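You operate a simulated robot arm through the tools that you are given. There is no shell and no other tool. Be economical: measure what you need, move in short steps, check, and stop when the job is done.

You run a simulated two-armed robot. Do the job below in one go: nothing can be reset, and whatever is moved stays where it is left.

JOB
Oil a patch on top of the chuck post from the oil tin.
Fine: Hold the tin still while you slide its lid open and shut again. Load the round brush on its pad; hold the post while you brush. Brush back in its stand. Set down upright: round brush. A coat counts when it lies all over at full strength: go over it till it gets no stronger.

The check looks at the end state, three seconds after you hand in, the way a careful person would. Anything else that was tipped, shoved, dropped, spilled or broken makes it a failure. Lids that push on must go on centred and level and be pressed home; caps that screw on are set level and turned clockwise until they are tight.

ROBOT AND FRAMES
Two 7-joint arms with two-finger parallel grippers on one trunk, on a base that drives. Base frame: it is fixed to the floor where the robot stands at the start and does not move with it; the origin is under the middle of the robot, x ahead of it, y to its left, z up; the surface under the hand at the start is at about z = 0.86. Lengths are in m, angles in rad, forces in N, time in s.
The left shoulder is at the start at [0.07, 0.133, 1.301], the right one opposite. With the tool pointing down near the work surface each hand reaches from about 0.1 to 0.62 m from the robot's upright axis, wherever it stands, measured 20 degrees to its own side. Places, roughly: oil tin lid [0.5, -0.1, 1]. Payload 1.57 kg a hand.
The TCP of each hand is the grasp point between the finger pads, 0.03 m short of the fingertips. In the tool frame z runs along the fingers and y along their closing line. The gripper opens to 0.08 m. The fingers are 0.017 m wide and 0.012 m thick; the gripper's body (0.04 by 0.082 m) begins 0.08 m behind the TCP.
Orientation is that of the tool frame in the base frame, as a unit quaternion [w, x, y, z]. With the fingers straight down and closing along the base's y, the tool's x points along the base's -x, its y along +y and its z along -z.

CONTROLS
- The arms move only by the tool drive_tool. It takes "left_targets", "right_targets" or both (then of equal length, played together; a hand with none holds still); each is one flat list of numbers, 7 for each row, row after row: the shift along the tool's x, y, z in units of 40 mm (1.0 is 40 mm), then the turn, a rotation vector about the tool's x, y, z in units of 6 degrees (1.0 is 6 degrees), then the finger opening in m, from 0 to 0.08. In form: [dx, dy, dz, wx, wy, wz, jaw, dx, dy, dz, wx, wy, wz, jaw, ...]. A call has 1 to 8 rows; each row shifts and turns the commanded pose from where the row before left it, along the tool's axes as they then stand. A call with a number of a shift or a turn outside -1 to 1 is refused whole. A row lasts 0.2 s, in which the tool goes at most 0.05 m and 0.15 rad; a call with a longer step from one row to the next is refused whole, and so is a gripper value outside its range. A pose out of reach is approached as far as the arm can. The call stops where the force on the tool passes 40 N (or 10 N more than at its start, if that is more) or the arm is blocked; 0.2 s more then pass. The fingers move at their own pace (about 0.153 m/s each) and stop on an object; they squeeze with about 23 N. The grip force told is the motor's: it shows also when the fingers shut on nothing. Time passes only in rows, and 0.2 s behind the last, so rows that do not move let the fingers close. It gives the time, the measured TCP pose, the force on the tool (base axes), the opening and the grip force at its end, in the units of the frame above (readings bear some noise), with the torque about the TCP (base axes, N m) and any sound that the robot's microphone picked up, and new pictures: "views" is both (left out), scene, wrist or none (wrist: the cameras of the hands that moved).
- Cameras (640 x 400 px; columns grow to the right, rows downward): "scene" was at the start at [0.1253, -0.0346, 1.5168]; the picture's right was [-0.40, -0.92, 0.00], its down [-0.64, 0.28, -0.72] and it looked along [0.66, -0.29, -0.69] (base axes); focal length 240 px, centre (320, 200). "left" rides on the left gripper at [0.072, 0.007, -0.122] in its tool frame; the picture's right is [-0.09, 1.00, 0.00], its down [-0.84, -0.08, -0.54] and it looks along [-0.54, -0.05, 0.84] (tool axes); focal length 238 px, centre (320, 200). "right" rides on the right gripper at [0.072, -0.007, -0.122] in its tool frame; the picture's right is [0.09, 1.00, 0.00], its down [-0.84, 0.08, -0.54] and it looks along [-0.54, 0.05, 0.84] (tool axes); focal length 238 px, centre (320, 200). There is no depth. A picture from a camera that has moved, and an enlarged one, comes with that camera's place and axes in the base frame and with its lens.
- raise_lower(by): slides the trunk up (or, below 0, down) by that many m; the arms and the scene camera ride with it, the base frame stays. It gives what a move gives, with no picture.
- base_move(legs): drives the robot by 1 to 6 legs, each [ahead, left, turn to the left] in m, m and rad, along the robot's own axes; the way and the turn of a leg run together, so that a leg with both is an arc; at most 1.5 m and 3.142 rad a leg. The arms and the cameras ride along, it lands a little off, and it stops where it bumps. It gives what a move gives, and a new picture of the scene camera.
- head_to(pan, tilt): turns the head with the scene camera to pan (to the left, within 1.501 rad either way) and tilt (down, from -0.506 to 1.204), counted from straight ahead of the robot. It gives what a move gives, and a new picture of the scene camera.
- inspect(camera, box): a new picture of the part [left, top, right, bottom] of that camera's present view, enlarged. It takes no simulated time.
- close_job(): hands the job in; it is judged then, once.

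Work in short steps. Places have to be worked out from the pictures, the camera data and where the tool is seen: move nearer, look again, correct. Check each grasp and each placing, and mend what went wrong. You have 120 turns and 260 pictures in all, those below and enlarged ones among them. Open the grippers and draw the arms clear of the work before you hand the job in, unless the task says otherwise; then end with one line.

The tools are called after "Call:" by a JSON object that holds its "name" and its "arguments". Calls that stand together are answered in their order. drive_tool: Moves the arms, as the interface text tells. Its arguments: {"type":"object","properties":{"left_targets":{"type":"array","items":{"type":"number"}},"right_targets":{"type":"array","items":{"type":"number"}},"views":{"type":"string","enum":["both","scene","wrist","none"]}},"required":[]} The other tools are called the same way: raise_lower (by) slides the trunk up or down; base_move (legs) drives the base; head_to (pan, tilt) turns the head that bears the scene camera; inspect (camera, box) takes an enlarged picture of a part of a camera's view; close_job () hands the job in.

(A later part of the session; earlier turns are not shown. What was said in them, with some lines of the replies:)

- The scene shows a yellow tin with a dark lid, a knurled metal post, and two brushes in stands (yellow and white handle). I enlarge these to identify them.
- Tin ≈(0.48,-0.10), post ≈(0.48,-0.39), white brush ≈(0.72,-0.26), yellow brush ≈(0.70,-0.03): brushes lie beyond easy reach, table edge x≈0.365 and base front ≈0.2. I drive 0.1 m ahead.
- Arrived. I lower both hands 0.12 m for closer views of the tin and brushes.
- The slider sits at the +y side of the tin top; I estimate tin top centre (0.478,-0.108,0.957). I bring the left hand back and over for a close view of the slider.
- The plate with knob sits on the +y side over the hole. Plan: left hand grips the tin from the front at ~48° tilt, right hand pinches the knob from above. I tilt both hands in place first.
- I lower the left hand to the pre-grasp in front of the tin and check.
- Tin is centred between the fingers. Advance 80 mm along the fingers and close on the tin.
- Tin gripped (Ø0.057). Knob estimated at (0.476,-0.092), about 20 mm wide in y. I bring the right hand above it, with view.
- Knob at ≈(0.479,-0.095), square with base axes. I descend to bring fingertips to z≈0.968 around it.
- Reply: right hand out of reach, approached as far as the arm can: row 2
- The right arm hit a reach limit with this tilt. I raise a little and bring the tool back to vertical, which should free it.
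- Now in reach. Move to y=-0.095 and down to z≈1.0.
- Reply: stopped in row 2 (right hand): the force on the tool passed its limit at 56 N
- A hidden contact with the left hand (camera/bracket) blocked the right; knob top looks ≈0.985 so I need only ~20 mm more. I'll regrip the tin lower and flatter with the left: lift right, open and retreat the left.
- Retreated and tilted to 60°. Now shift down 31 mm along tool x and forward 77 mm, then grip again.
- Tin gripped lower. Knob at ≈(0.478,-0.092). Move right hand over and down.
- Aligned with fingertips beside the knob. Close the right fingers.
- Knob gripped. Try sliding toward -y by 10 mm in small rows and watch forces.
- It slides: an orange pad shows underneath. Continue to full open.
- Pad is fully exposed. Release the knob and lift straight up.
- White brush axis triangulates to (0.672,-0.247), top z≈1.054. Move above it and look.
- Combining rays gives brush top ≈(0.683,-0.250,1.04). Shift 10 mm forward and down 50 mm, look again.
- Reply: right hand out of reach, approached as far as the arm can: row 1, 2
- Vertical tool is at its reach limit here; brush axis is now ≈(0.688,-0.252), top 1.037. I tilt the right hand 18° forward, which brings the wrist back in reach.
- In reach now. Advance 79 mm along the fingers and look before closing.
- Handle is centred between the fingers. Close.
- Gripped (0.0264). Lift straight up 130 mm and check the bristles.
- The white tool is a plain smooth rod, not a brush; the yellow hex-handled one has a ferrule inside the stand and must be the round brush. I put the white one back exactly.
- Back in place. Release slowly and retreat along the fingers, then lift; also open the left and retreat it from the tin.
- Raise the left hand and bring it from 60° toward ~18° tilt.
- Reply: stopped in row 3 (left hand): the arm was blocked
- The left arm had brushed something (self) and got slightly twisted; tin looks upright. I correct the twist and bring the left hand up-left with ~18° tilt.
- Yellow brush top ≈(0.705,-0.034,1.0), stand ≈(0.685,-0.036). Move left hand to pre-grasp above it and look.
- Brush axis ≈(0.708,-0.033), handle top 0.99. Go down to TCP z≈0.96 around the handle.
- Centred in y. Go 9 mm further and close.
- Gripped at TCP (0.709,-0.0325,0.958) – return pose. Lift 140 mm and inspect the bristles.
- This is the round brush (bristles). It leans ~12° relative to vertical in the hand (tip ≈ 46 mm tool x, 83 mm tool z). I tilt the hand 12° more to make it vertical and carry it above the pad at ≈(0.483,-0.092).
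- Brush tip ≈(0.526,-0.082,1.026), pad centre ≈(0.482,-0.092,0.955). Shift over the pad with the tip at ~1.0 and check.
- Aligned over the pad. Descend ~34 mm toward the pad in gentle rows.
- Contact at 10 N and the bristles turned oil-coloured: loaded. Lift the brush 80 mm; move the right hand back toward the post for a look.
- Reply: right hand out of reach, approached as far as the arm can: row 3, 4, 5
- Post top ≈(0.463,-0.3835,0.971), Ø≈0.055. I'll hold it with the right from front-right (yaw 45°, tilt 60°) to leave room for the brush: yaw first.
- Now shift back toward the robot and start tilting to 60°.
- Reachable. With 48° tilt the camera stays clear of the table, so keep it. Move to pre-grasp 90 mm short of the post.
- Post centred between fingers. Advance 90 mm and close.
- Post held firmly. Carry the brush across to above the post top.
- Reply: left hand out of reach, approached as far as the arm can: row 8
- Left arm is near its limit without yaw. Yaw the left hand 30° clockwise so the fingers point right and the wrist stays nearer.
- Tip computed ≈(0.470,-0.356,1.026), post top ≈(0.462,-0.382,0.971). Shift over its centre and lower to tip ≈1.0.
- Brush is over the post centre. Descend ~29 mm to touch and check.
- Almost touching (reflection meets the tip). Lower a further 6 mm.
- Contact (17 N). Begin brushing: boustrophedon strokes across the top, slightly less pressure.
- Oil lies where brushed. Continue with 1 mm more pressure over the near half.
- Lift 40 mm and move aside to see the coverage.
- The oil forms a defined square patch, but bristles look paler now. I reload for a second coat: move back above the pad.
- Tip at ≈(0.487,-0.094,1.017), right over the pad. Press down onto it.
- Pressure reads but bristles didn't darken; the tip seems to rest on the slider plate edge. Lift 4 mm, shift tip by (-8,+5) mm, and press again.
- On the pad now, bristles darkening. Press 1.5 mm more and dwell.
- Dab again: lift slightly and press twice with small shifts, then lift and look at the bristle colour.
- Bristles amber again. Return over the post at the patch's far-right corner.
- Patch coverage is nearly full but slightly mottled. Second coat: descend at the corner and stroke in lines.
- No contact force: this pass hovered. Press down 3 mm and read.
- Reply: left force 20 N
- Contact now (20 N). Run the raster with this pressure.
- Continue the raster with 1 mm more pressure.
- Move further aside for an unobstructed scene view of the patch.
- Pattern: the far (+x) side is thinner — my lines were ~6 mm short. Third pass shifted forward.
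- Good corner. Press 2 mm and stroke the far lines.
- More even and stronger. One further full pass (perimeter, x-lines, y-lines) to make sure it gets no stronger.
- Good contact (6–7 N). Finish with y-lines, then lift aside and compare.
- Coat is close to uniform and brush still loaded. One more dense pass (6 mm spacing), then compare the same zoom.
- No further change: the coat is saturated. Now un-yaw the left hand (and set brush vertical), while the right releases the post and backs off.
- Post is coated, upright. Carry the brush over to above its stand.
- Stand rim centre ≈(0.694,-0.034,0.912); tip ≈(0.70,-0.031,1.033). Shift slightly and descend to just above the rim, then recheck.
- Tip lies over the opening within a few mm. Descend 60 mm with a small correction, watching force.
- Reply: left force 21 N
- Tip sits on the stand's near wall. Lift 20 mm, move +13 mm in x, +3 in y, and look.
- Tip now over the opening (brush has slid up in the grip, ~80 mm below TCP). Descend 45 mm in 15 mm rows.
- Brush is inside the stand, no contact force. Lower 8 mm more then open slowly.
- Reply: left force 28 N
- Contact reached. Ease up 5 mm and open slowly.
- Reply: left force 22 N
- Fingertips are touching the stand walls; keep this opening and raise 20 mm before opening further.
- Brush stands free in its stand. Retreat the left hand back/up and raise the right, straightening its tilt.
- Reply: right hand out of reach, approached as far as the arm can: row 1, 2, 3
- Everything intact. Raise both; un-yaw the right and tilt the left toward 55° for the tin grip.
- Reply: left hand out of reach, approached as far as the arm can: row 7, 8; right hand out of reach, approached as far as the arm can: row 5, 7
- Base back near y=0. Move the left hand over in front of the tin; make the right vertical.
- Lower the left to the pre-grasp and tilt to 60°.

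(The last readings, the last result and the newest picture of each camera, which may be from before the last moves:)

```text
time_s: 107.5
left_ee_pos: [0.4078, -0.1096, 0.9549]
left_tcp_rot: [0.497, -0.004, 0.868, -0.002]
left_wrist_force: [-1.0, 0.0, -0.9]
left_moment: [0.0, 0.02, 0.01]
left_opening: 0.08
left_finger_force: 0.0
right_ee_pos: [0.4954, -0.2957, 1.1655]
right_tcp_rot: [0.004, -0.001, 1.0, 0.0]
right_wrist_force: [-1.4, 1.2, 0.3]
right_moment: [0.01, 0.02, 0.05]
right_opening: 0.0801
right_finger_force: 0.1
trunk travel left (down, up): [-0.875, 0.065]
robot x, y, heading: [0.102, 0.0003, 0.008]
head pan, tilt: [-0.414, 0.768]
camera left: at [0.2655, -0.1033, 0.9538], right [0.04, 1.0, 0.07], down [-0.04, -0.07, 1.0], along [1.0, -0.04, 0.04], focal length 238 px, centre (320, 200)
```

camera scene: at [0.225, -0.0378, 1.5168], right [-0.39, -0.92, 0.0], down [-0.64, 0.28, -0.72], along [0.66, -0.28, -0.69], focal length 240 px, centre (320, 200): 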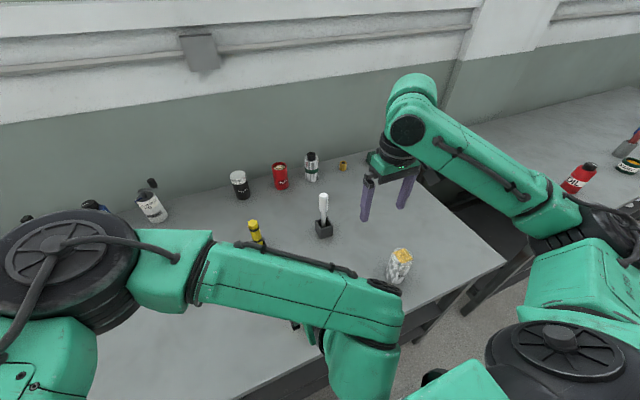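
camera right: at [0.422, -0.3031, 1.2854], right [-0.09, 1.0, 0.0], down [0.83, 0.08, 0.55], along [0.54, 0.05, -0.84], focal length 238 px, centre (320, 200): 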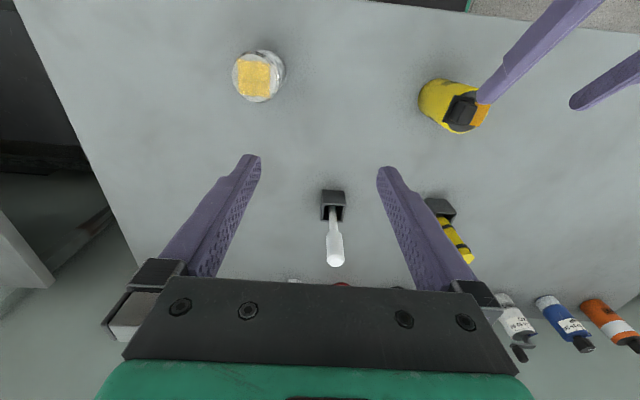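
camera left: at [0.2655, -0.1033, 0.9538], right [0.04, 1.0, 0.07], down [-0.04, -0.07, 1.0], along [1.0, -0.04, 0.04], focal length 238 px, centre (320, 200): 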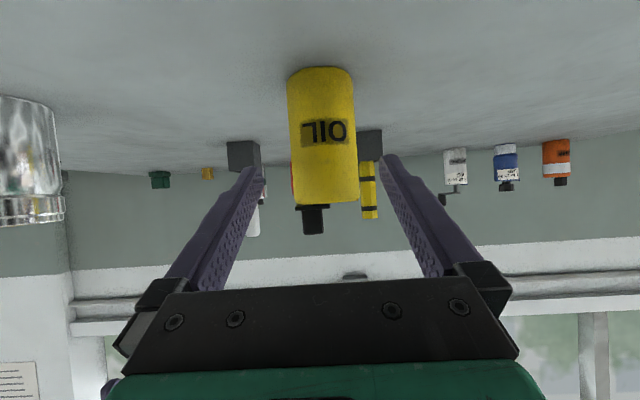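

Aligned. Advance and grip the tin; then view the knob from the right camera.

Call:
{"name": "drive_tool", "arguments": {"left_targets": [0.575, 0.04, 0, 0, 0, 0, 0.08, 0, 0, 0.71, 0, 0, 0, 0.08, 0, 0, 0.71, 0, 0, 0, 0.08, 0, 0, 0.71, 0, 0, 0, 0.08, 0, 0, 0, 0, 0, 0, 0.05, 0, 0, 0, 0, 0, 0, 0.04, 0, 0, 0, 0, 0, 0, 0.04], "right_targets": [0, 0.75, 0.2, 0, 0, 0, 0.08, 0, 0.75, 0.2, 0, 0, 0, 0.08, 0, 0.75, 0.2, 0, 0, 0, 0.08, 0, 0.75, 0.2, 0, 0, 0, 0.08, -0.1, 0.75, 0.2, 0, 0, 0, 0.08, 0, 0, 0.4, 0, 0, 0, 0.05, 0, 0, 0.4, 0, 0, 0, 0.05], "views": "wrist"}}

Call:
{"name": "inspect", "arguments": {"camera": "right", "box": [240, 20, 400, 160]}}

```text
time_s: 109.1
left_ee_pos: [0.471, -0.1079, 0.8906]
left_tcp_rot: [0.496, -0.005, 0.869, -0.002]
left_wrist_force: [0.3, 0.4, 2.0]
left_moment: [0.09, -0.06, 0.0]
left_opening: 0.0568
left_finger_force: 22.9
right_ee_pos: [0.5005, -0.1451, 1.0928]
right_tcp_rot: [0.004, 0.0, 1.0, 0.0]
right_wrist_force: [0.2, 0.4, 0.7]
right_moment: [-0.02, 0.01, -0.01]
right_opening: 0.0501
right_finger_force: 0.1
trunk travel left (down, up): [-0.875, 0.065]
robot x, y, heading: [0.0992, -0.0006, 0.007]
head pan, tilt: [-0.414, 0.768]
camera right: at [0.4271, -0.151, 1.2132], right [-0.09, 1.0, 0.0], down [0.83, 0.08, 0.55], along [0.55, 0.05, -0.84], focal length 238 px, centre (320, 200)
camera left: at [0.3284, -0.101, 0.89], right [0.04, 1.0, 0.07], down [-0.04, -0.07, 1.0], along [1.0, -0.04, 0.04], focal length 238 px, centre (320, 200)
```

right: 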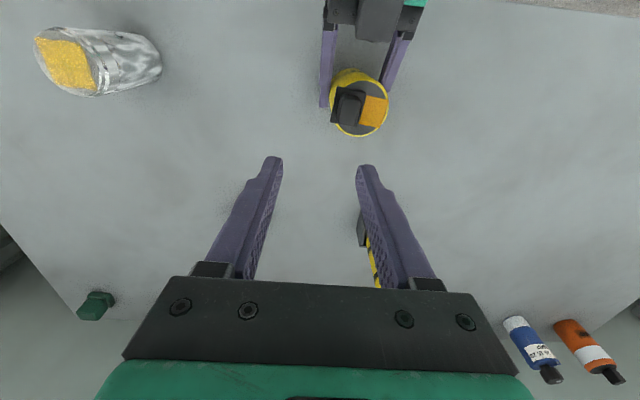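
left: 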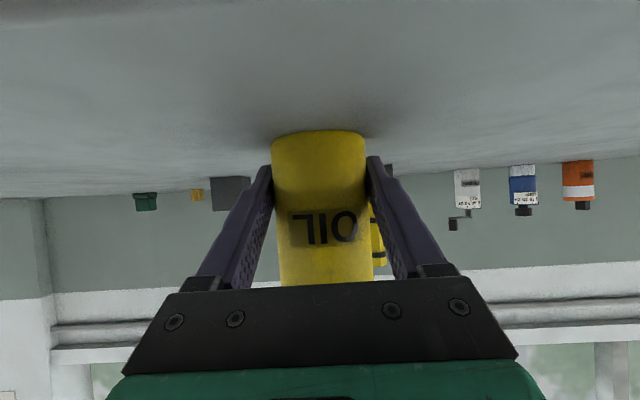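

```text
2.86 times, centred on (320, 90) of right
camera zoom: at [0.4271, -0.151, 1.2132], right [-0.09, 1.0, 0.0], down [0.83, 0.08, 0.55], along [0.55, 0.05, -0.84], focal length 681 px, centre (320, 514)
```

zoom: 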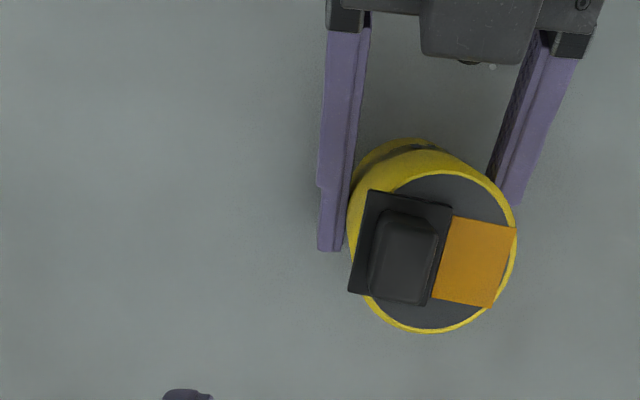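

Tin gripped. Knob at ≈(0.478,-0.1185); slide axis is ~6° off y toward +x. Lower the right fingers around the knob.

Call:
{"name": "drive_tool", "arguments": {"right_targets": [0.26, 0.33, 0.6, 0, 0, 0, 0.05, 0.26, 0.33, 0.6, 0, 0, 0, 0.05, 0, 0, 0.5, 0, 0, 0, 0.05, 0, 0, 0.5, 0, 0, 0, 0.05], "views": "wrist"}}

Call:
{"name": "inspect", "arguments": {"camera": "right", "box": [240, 80, 400, 220]}}

```text
time_s: 110.1
left_ee_pos: [0.4707, -0.1075, 0.8913]
left_tcp_rot: [0.496, -0.005, 0.868, -0.001]
left_wrist_force: [1.5, -0.5, 3.0]
left_moment: [0.15, -0.04, -0.01]
left_opening: 0.0568
left_finger_force: 22.9
right_ee_pos: [0.48, -0.1191, 1.0054]
right_tcp_rot: [0.003, -0.002, 1.0, 0.0]
right_wrist_force: [-0.3, -0.4, -0.5]
right_moment: [0.02, 0.0, 0.05]
right_opening: 0.05
right_finger_force: 0.1
trunk travel left (down, up): [-0.875, 0.065]
robot x, y, heading: [0.1009, -0.0076, 0.01]
head pan, tilt: [-0.414, 0.768]
camera right: at [0.407, -0.1245, 1.1252], right [-0.09, 1.0, 0.0], down [0.83, 0.08, 0.55], along [0.55, 0.05, -0.84], focal length 238 px, centre (320, 200)
```

right: 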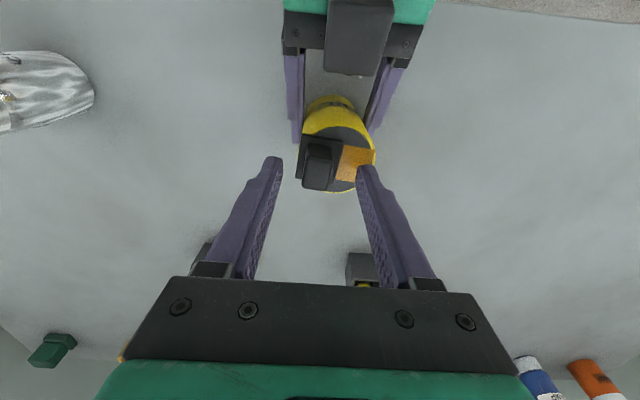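

```text
2.86 times, centred on (320, 150) of right
camera zoom: at [0.407, -0.1245, 1.1252], right [-0.09, 1.0, 0.0], down [0.83, 0.08, 0.55], along [0.55, 0.05, -0.84], focal length 681 px, centre (320, 343)
```

zoom: 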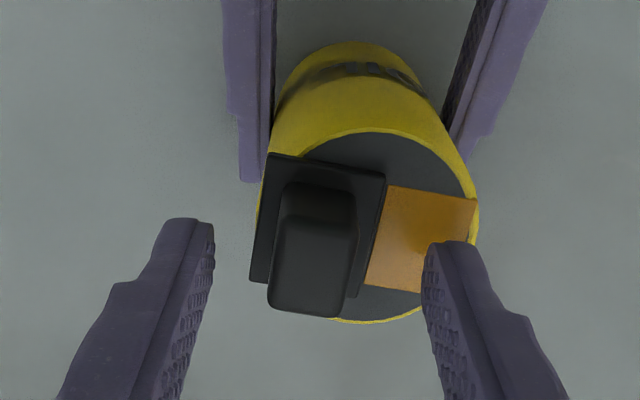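

Aligned. Close on the knob and slide it shut by ~22 mm.

Call:
{"name": "drive_tool", "arguments": {"right_targets": [0, 0, 0, 0, 0, 0, 0.03, 0, 0, 0, 0, 0, 0, 0.01, 0, 0, 0, 0, 0, 0, 0.01, -0.01, 0.13, 0, 0, 0, 0, 0.01, -0.01, 0.14, 0, 0, 0, 0, 0.01, -0.01, 0.14, 0, 0, 0, 0, 0.01, -0.01, 0.14, 0, 0, 0, 0, 0.01], "views": "wrist"}}

Call:
{"name": "inspect", "arguments": {"camera": "right", "box": [240, 80, 400, 220]}}

```text
time_s: 111.7
left_ee_pos: [0.4701, -0.1073, 0.8908]
left_tcp_rot: [0.495, -0.005, 0.869, -0.001]
left_wrist_force: [-3.8, 1.6, 8.1]
left_moment: [0.23, -0.51, 0.42]
left_opening: 0.0573
left_finger_force: 22.8
right_ee_pos: [0.4812, -0.0964, 1.0036]
right_tcp_rot: [0.003, -0.001, 1.0, 0.0]
right_wrist_force: [6.5, -2.4, -3.4]
right_moment: [-0.41, -0.17, -0.38]
right_opening: 0.0178
right_finger_force: 22.7
trunk travel left (down, up): [-0.875, 0.065]
robot x, y, heading: [0.0977, -0.0033, 0.007]
head pan, tilt: [-0.414, 0.768]
camera right: at [0.4085, -0.1027, 1.1254], right [-0.09, 1.0, 0.0], down [0.83, 0.08, 0.55], along [0.55, 0.05, -0.84], focal length 238 px, centre (320, 200)
```

right: 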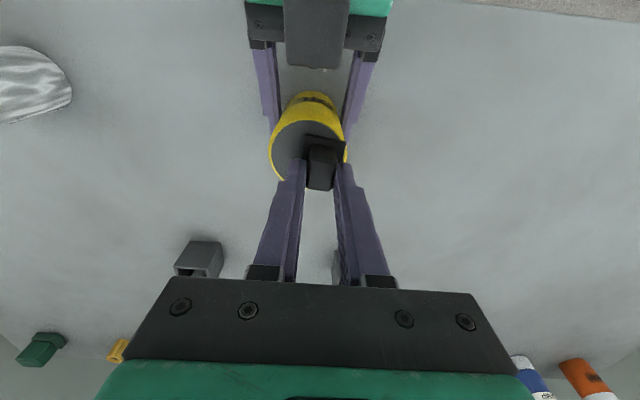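

```text
2.86 times, centred on (320, 150) of right
camera zoom: at [0.4085, -0.1027, 1.1254], right [-0.09, 1.0, 0.0], down [0.83, 0.08, 0.55], along [0.55, 0.05, -0.84], focal length 681 px, centre (320, 343)
```

zoom: 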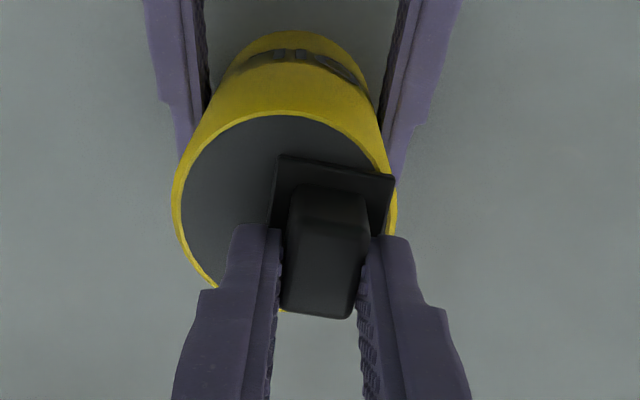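

Nearly shut (closed reference y≈-0.093). Push 5 mm more in small rows toward the stop.

Call:
{"name": "drive_tool", "arguments": {"right_targets": [0, 0.06, 0, 0, 0, 0, 0.01, 0, 0.06, 0, 0, 0, 0, 0.01], "views": "none"}}

Call:
{"name": "inspect", "arguments": {"camera": "right", "box": [240, 80, 400, 220]}}

```text
time_s: 112.3
left_ee_pos: [0.4706, -0.1072, 0.8923]
left_tcp_rot: [0.496, -0.006, 0.868, 0.0]
left_wrist_force: [-4.8, 4.8, 7.4]
left_moment: [-0.08, -0.31, 0.5]
left_opening: 0.057
left_finger_force: 23.0
right_ee_pos: [0.4819, -0.0937, 1.005]
right_tcp_rot: [0.004, 0.0, 1.0, 0.0]
right_wrist_force: [5.3, -7.1, -2.3]
right_moment: [-0.59, -0.33, -0.36]
right_opening: 0.0177
right_finger_force: 21.8
trunk travel left (down, up): [-0.875, 0.065]
robot x, y, heading: [0.0963, -0.0023, 0.008]
head pan, tilt: [-0.414, 0.768]
```

```text
2.86 times, centred on (320, 150) of right
camera zoom: at [0.4085, -0.0989, 1.1254], right [-0.09, 1.0, 0.0], down [0.83, 0.08, 0.55], along [0.55, 0.05, -0.84], focal length 681 px, centre (320, 343)
```

zoom: 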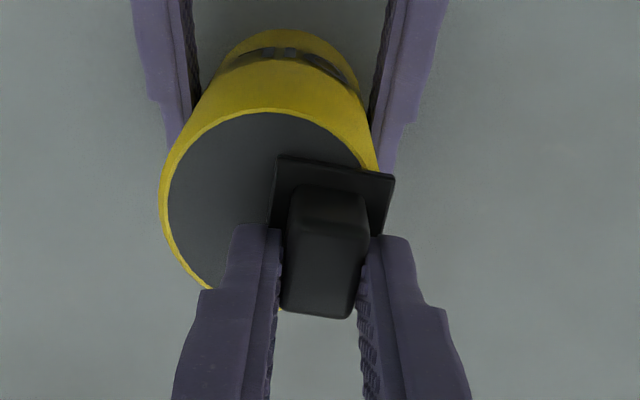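

It now matches the initial shut picture. One more 3 mm nudge to confirm the end stop.

Call:
{"name": "drive_tool", "arguments": {"right_targets": [0, 0.07, 0, 0, 0, 0, 0.01, 0, 0, 0, 0, 0, 0, 0.01], "views": "none"}}

Call:
{"name": "inspect", "arguments": {"camera": "right", "box": [240, 80, 400, 220]}}

```text
time_s: 112.9
left_ee_pos: [0.4704, -0.1061, 0.8901]
left_tcp_rot: [0.495, -0.006, 0.869, 0.0]
left_wrist_force: [-4.7, 11.1, 6.1]
left_moment: [-0.51, -0.26, 0.56]
left_opening: 0.057
left_finger_force: 23.4
right_ee_pos: [0.4824, -0.0917, 1.006]
right_tcp_rot: [0.003, 0.0, 1.0, -0.002]
right_wrist_force: [6.0, -11.5, -0.4]
right_moment: [-0.65, -0.43, -0.36]
right_opening: 0.0177
right_finger_force: 23.0
trunk travel left (down, up): [-0.875, 0.065]
robot x, y, heading: [0.1026, 0.0018, 0.013]
head pan, tilt: [-0.414, 0.768]
```

```text
2.86 times, centred on (320, 150) of right
camera zoom: at [0.4085, -0.096, 1.1257], right [-0.09, 1.0, 0.0], down [0.83, 0.08, 0.55], along [0.55, 0.05, -0.84], focal length 681 px, centre (320, 343)
```

zoom: 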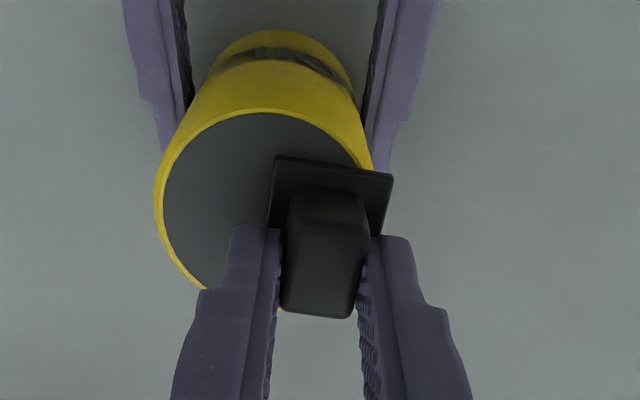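

Force climbs at the stop: lid shut. Release the knob and lift the right hand straight up.

Call:
{"name": "drive_tool", "arguments": {"right_targets": [0, -0.04, 0, 0, 0, 0, 0.01, 0, 0, 0, 0, 0, 0, 0.045, 0, 0, 0, 0, 0, 0, 0.045, 0, 0, -0.7, 0, 0, 0, 0.045, 0, 0, -1, 0, 0, 0, 0.05, 0, 0, -1, 0, 0, 0, 0.06, 0, -0.8, -0.2, 0, 0, 0, 0.08, 0, -0.8, 0, 0, 0, 0, 0.08], "views": "wrist"}}

Call:
{"name": "inspect", "arguments": {"camera": "right", "box": [320, 20, 480, 160]}}

```text
time_s: 114.7
left_ee_pos: [0.4704, -0.1075, 0.8907]
left_tcp_rot: [0.495, -0.004, 0.869, -0.001]
left_wrist_force: [-0.3, 0.6, -0.3]
left_moment: [-0.03, 0.01, -0.01]
left_opening: 0.0571
left_finger_force: 22.9
right_ee_pos: [0.4819, -0.1553, 1.1209]
right_tcp_rot: [0.003, -0.002, 1.0, 0.001]
right_wrist_force: [0.4, -0.2, 0.0]
right_moment: [0.01, 0.0, 0.01]
right_opening: 0.0798
right_finger_force: 0.0
trunk travel left (down, up): [-0.875, 0.065]
robot x, y, heading: [0.0966, -0.0058, 0.007]
head pan, tilt: [-0.414, 0.768]
camera right: at [0.4085, -0.1614, 1.2411], right [-0.09, 1.0, 0.0], down [0.83, 0.08, 0.55], along [0.54, 0.05, -0.84], focal length 238 px, centre (320, 200)
```

right: 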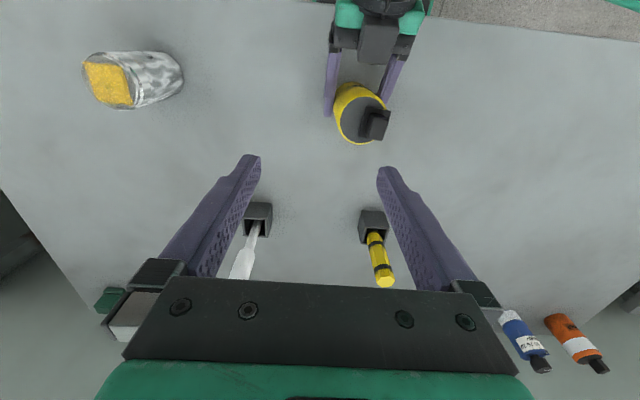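

```text
2.86 times, centred on (400, 90) of right
camera zoom: at [0.4085, -0.1614, 1.2411], right [-0.09, 1.0, 0.0], down [0.83, 0.08, 0.55], along [0.54, 0.05, -0.84], focal length 681 px, centre (91, 514)
```

zoom: 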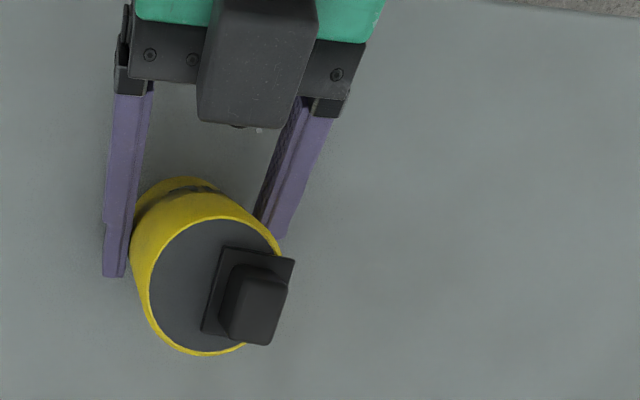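

Lid shut, no pad showing. Release the tin with the left and retreat straight back, then untilt a little.

Call:
{"name": "drive_tool", "arguments": {"left_targets": [0, 0, 0, 0, 0, 0, 0.08, 0, 0, 0, 0, 0, 0, 0.08, 0, 0, -0.7, 0, 0, 0, 0.08, 0, 0, -0.7, 0, 0, 0, 0.08, 0, 0, -0.7, 0, 0, 0, 0.08, -0.4, 0, 0, 0, 1, 0, 0.08, -0.4, 0, 0, 0, 1, 0, 0.08, -0.4, 0, 0, 0, 1, 0, 0.08], "views": "both"}}

```text
time_s: 116.5
left_ee_pos: [0.4266, -0.1058, 0.9718]
left_tcp_rot: [0.352, -0.004, 0.936, -0.002]
left_wrist_force: [0.4, -0.4, -0.2]
left_moment: [0.03, -0.01, 0.0]
left_opening: 0.0801
left_finger_force: 0.1
right_ee_pos: [0.4828, -0.1523, 1.1201]
right_tcp_rot: [0.003, -0.001, 1.0, 0.0]
right_wrist_force: [0.0, -0.9, -0.3]
right_moment: [-0.03, 0.01, 0.0]
right_opening: 0.0799
right_finger_force: 0.0
trunk travel left (down, up): [-0.875, 0.065]
robot x, y, heading: [0.101, 0.002, 0.006]
head pan, tilt: [-0.414, 0.768]
camera scene: at [0.2254, -0.0354, 1.5168], right [-0.39, -0.92, 0.0], down [-0.64, 0.27, -0.72], along [0.66, -0.28, -0.69], focal length 240 px, centre (320, 200)
camera left: at [0.2909, -0.0998, 1.015], right [0.06, 1.0, 0.05], down [0.27, -0.07, 0.96], along [0.96, -0.05, -0.28], focal length 238 px, centre (320, 200)
```

scene: 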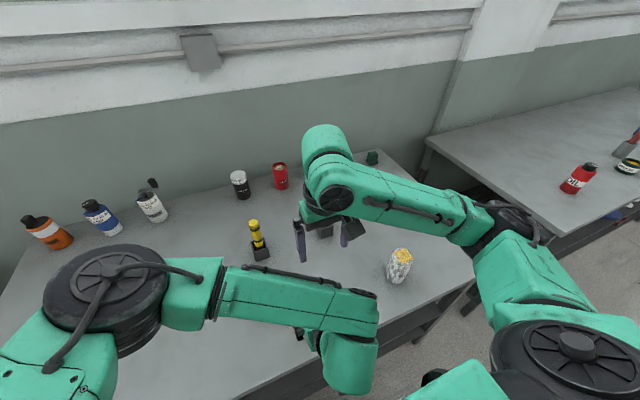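
left: 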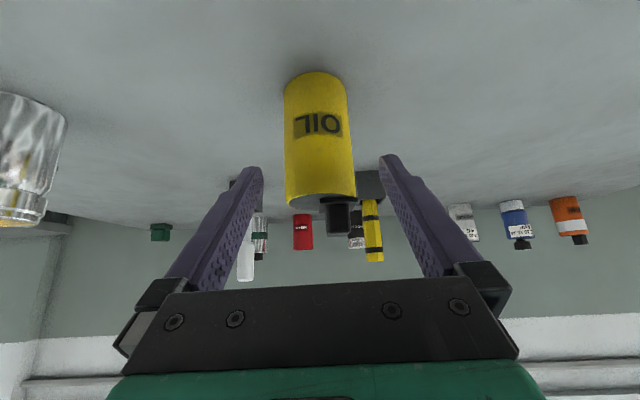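

Tin upright. Raise the left hand clear and move both arms away from the work.

Call:
{"name": "drive_tool", "arguments": {"left_targets": [-0.6, 0, -0.76, 0, 0, 0, 0.08, -0.6, 0, -0.76, 0, 0, 0, 0.08, -0.6, 0, -0.76, 0, 1, 0, 0.08, 0, 0.8, -0.3, 0, 1, 0, 0.08, 0, 0.8, -0.3, 0, 1, 0, 0.08, 0, 0.8, 0, 0, 1, 0, 0.08, 0, 0.8, 0, 0, 0, 0, 0.08, 0, 0.8, 0, 0, 0, 0, 0.08], "right_targets": [0, -0.8, -0.5, 0, 0, 0, 0.08, 0, -0.8, -0.5, 0, 0, 0, 0.08, 0, -0.8, -0.5, 0, 0, 0, 0.08, 0, -0.8, -0.5, 0, 0, 0, 0.08, 0, -0.8, 0, 0, 0, 0, 0.08, 0, 0, 0, 0, 0, 0, 0.08, 0, 0, 0, 0, 0, 0, 0.08, 0, 0, 0, 0, 0, 0, 0.08], "views": "both"}}

Call:
{"name": "inspect", "arguments": {"camera": "scene", "box": [220, 160, 440, 340]}}

```text
time_s: 118.3
left_ee_pos: [0.4055, 0.0554, 1.1074]
left_tcp_rot: [0.152, -0.003, 0.988, -0.004]
left_wrist_force: [0.6, -0.6, -0.3]
left_moment: [0.03, 0.0, -0.05]
left_opening: 0.0802
left_finger_force: 0.1
right_ee_pos: [0.4798, -0.315, 1.203]
right_tcp_rot: [0.003, 0.0, 1.0, 0.0]
right_wrist_force: [-0.3, 0.1, -0.4]
right_moment: [-0.02, 0.0, 0.03]
right_opening: 0.0799
right_finger_force: 0.1
trunk travel left (down, up): [-0.875, 0.065]
robot x, y, heading: [0.0976, -0.0007, 0.005]
head pan, tilt: [-0.414, 0.768]
camera scene: at [0.2238, -0.0336, 1.517], right [-0.4, -0.92, 0.0], down [-0.64, 0.27, -0.72], along [0.66, -0.29, -0.69], focal length 240 px, centre (320, 200)
camera right: at [0.4056, -0.3204, 1.3225], right [-0.09, 1.0, 0.0], down [0.83, 0.08, 0.55], along [0.55, 0.05, -0.84], focal length 238 px, centre (320, 200)
camera left: at [0.3005, 0.0624, 1.2009], right [0.08, 1.0, 0.02], down [0.64, -0.07, 0.77], along [0.77, -0.05, -0.64], focal length 238 px, centre (320, 200)
```

scene: 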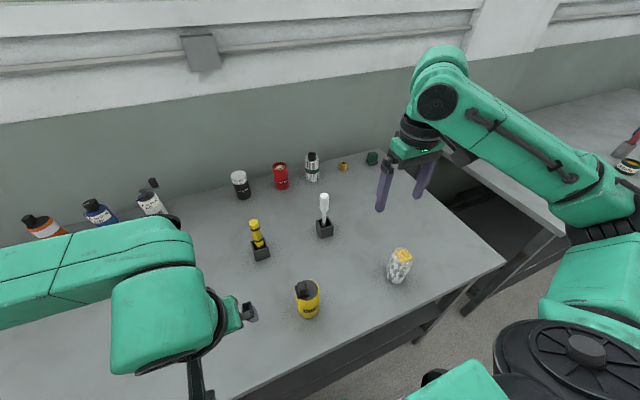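
right: 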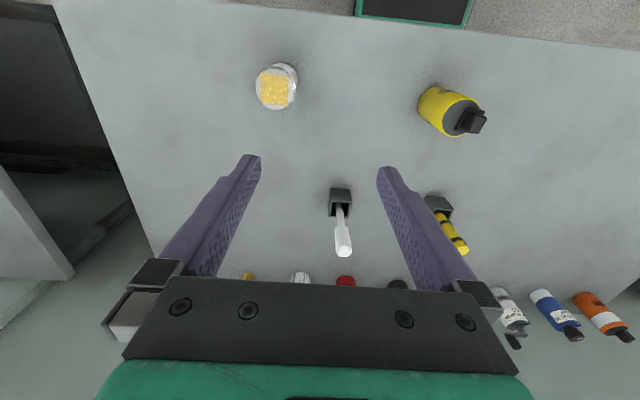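
left: 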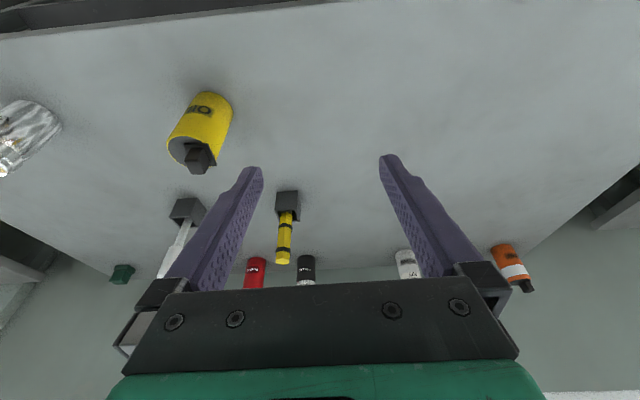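

```text
2.22 times, centred on (330, 250) of scene
camera zoom: at [0.2238, -0.0336, 1.517], right [-0.4, -0.92, 0.0], down [-0.64, 0.27, -0.72], along [0.66, -0.29, -0.69], focal length 533 px, centre (298, 89)
```

zoom: 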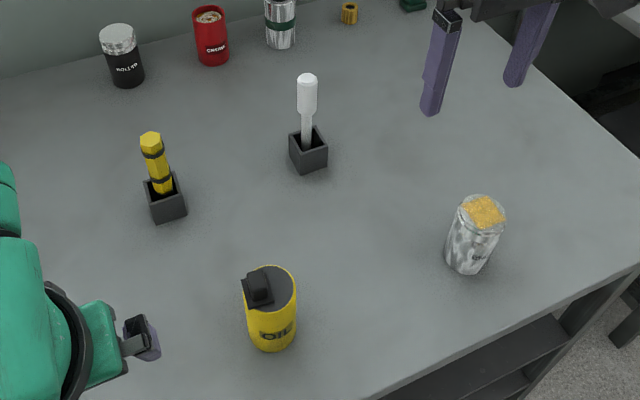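

All objects in place, lid shut, brush in its stand. A last look at the coat.

Call:
{"name": "inspect", "arguments": {"camera": "right", "box": [250, 55, 305, 115]}}

Call:
{"name": "inspect", "arguments": {"camera": "scene", "box": [380, 240, 420, 285]}}

```text
6.67 times, centred on (278, 85) of right
camera zoom: at [0.4056, -0.3204, 1.3225], right [-0.09, 1.0, 0.0], down [0.83, 0.08, 0.55], along [0.55, 0.05, -0.84], focal length 1589 px, centre (603, 967)
```

zoom: 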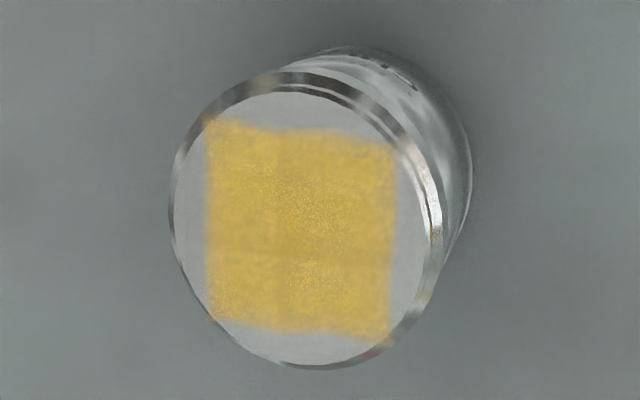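

```text
8.89 times, centred on (400, 262) of scene
camera zoom: at [0.2238, -0.0336, 1.517], right [-0.4, -0.92, 0.0], down [-0.64, 0.27, -0.72], along [0.66, -0.29, -0.69], focal length 2132 px, centre (-391, -356)
```

zoom: 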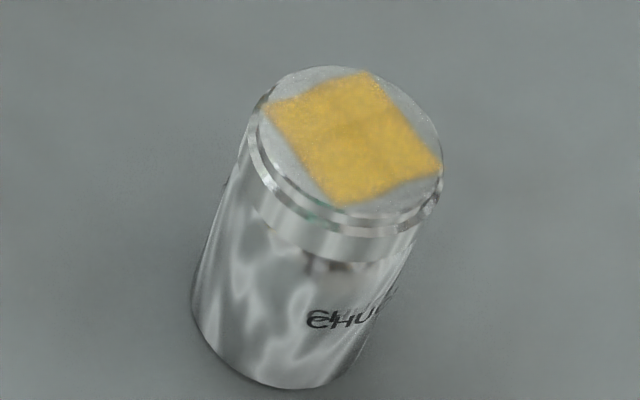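

The coat is uniform all over the square patch; hands are open and clear. Hand in.

Call:
{"name": "close_job", "arguments": {}}

```text
The job is handed in.
```

The square patch on top of the chuck post has an even coat of oil, and a further pass made it no stronger. The tin's lid is shut, the round brush stands upright in its stand, and both arms are open and clear. I first lifted the white tool from its stand by mistake and put it back where it was.
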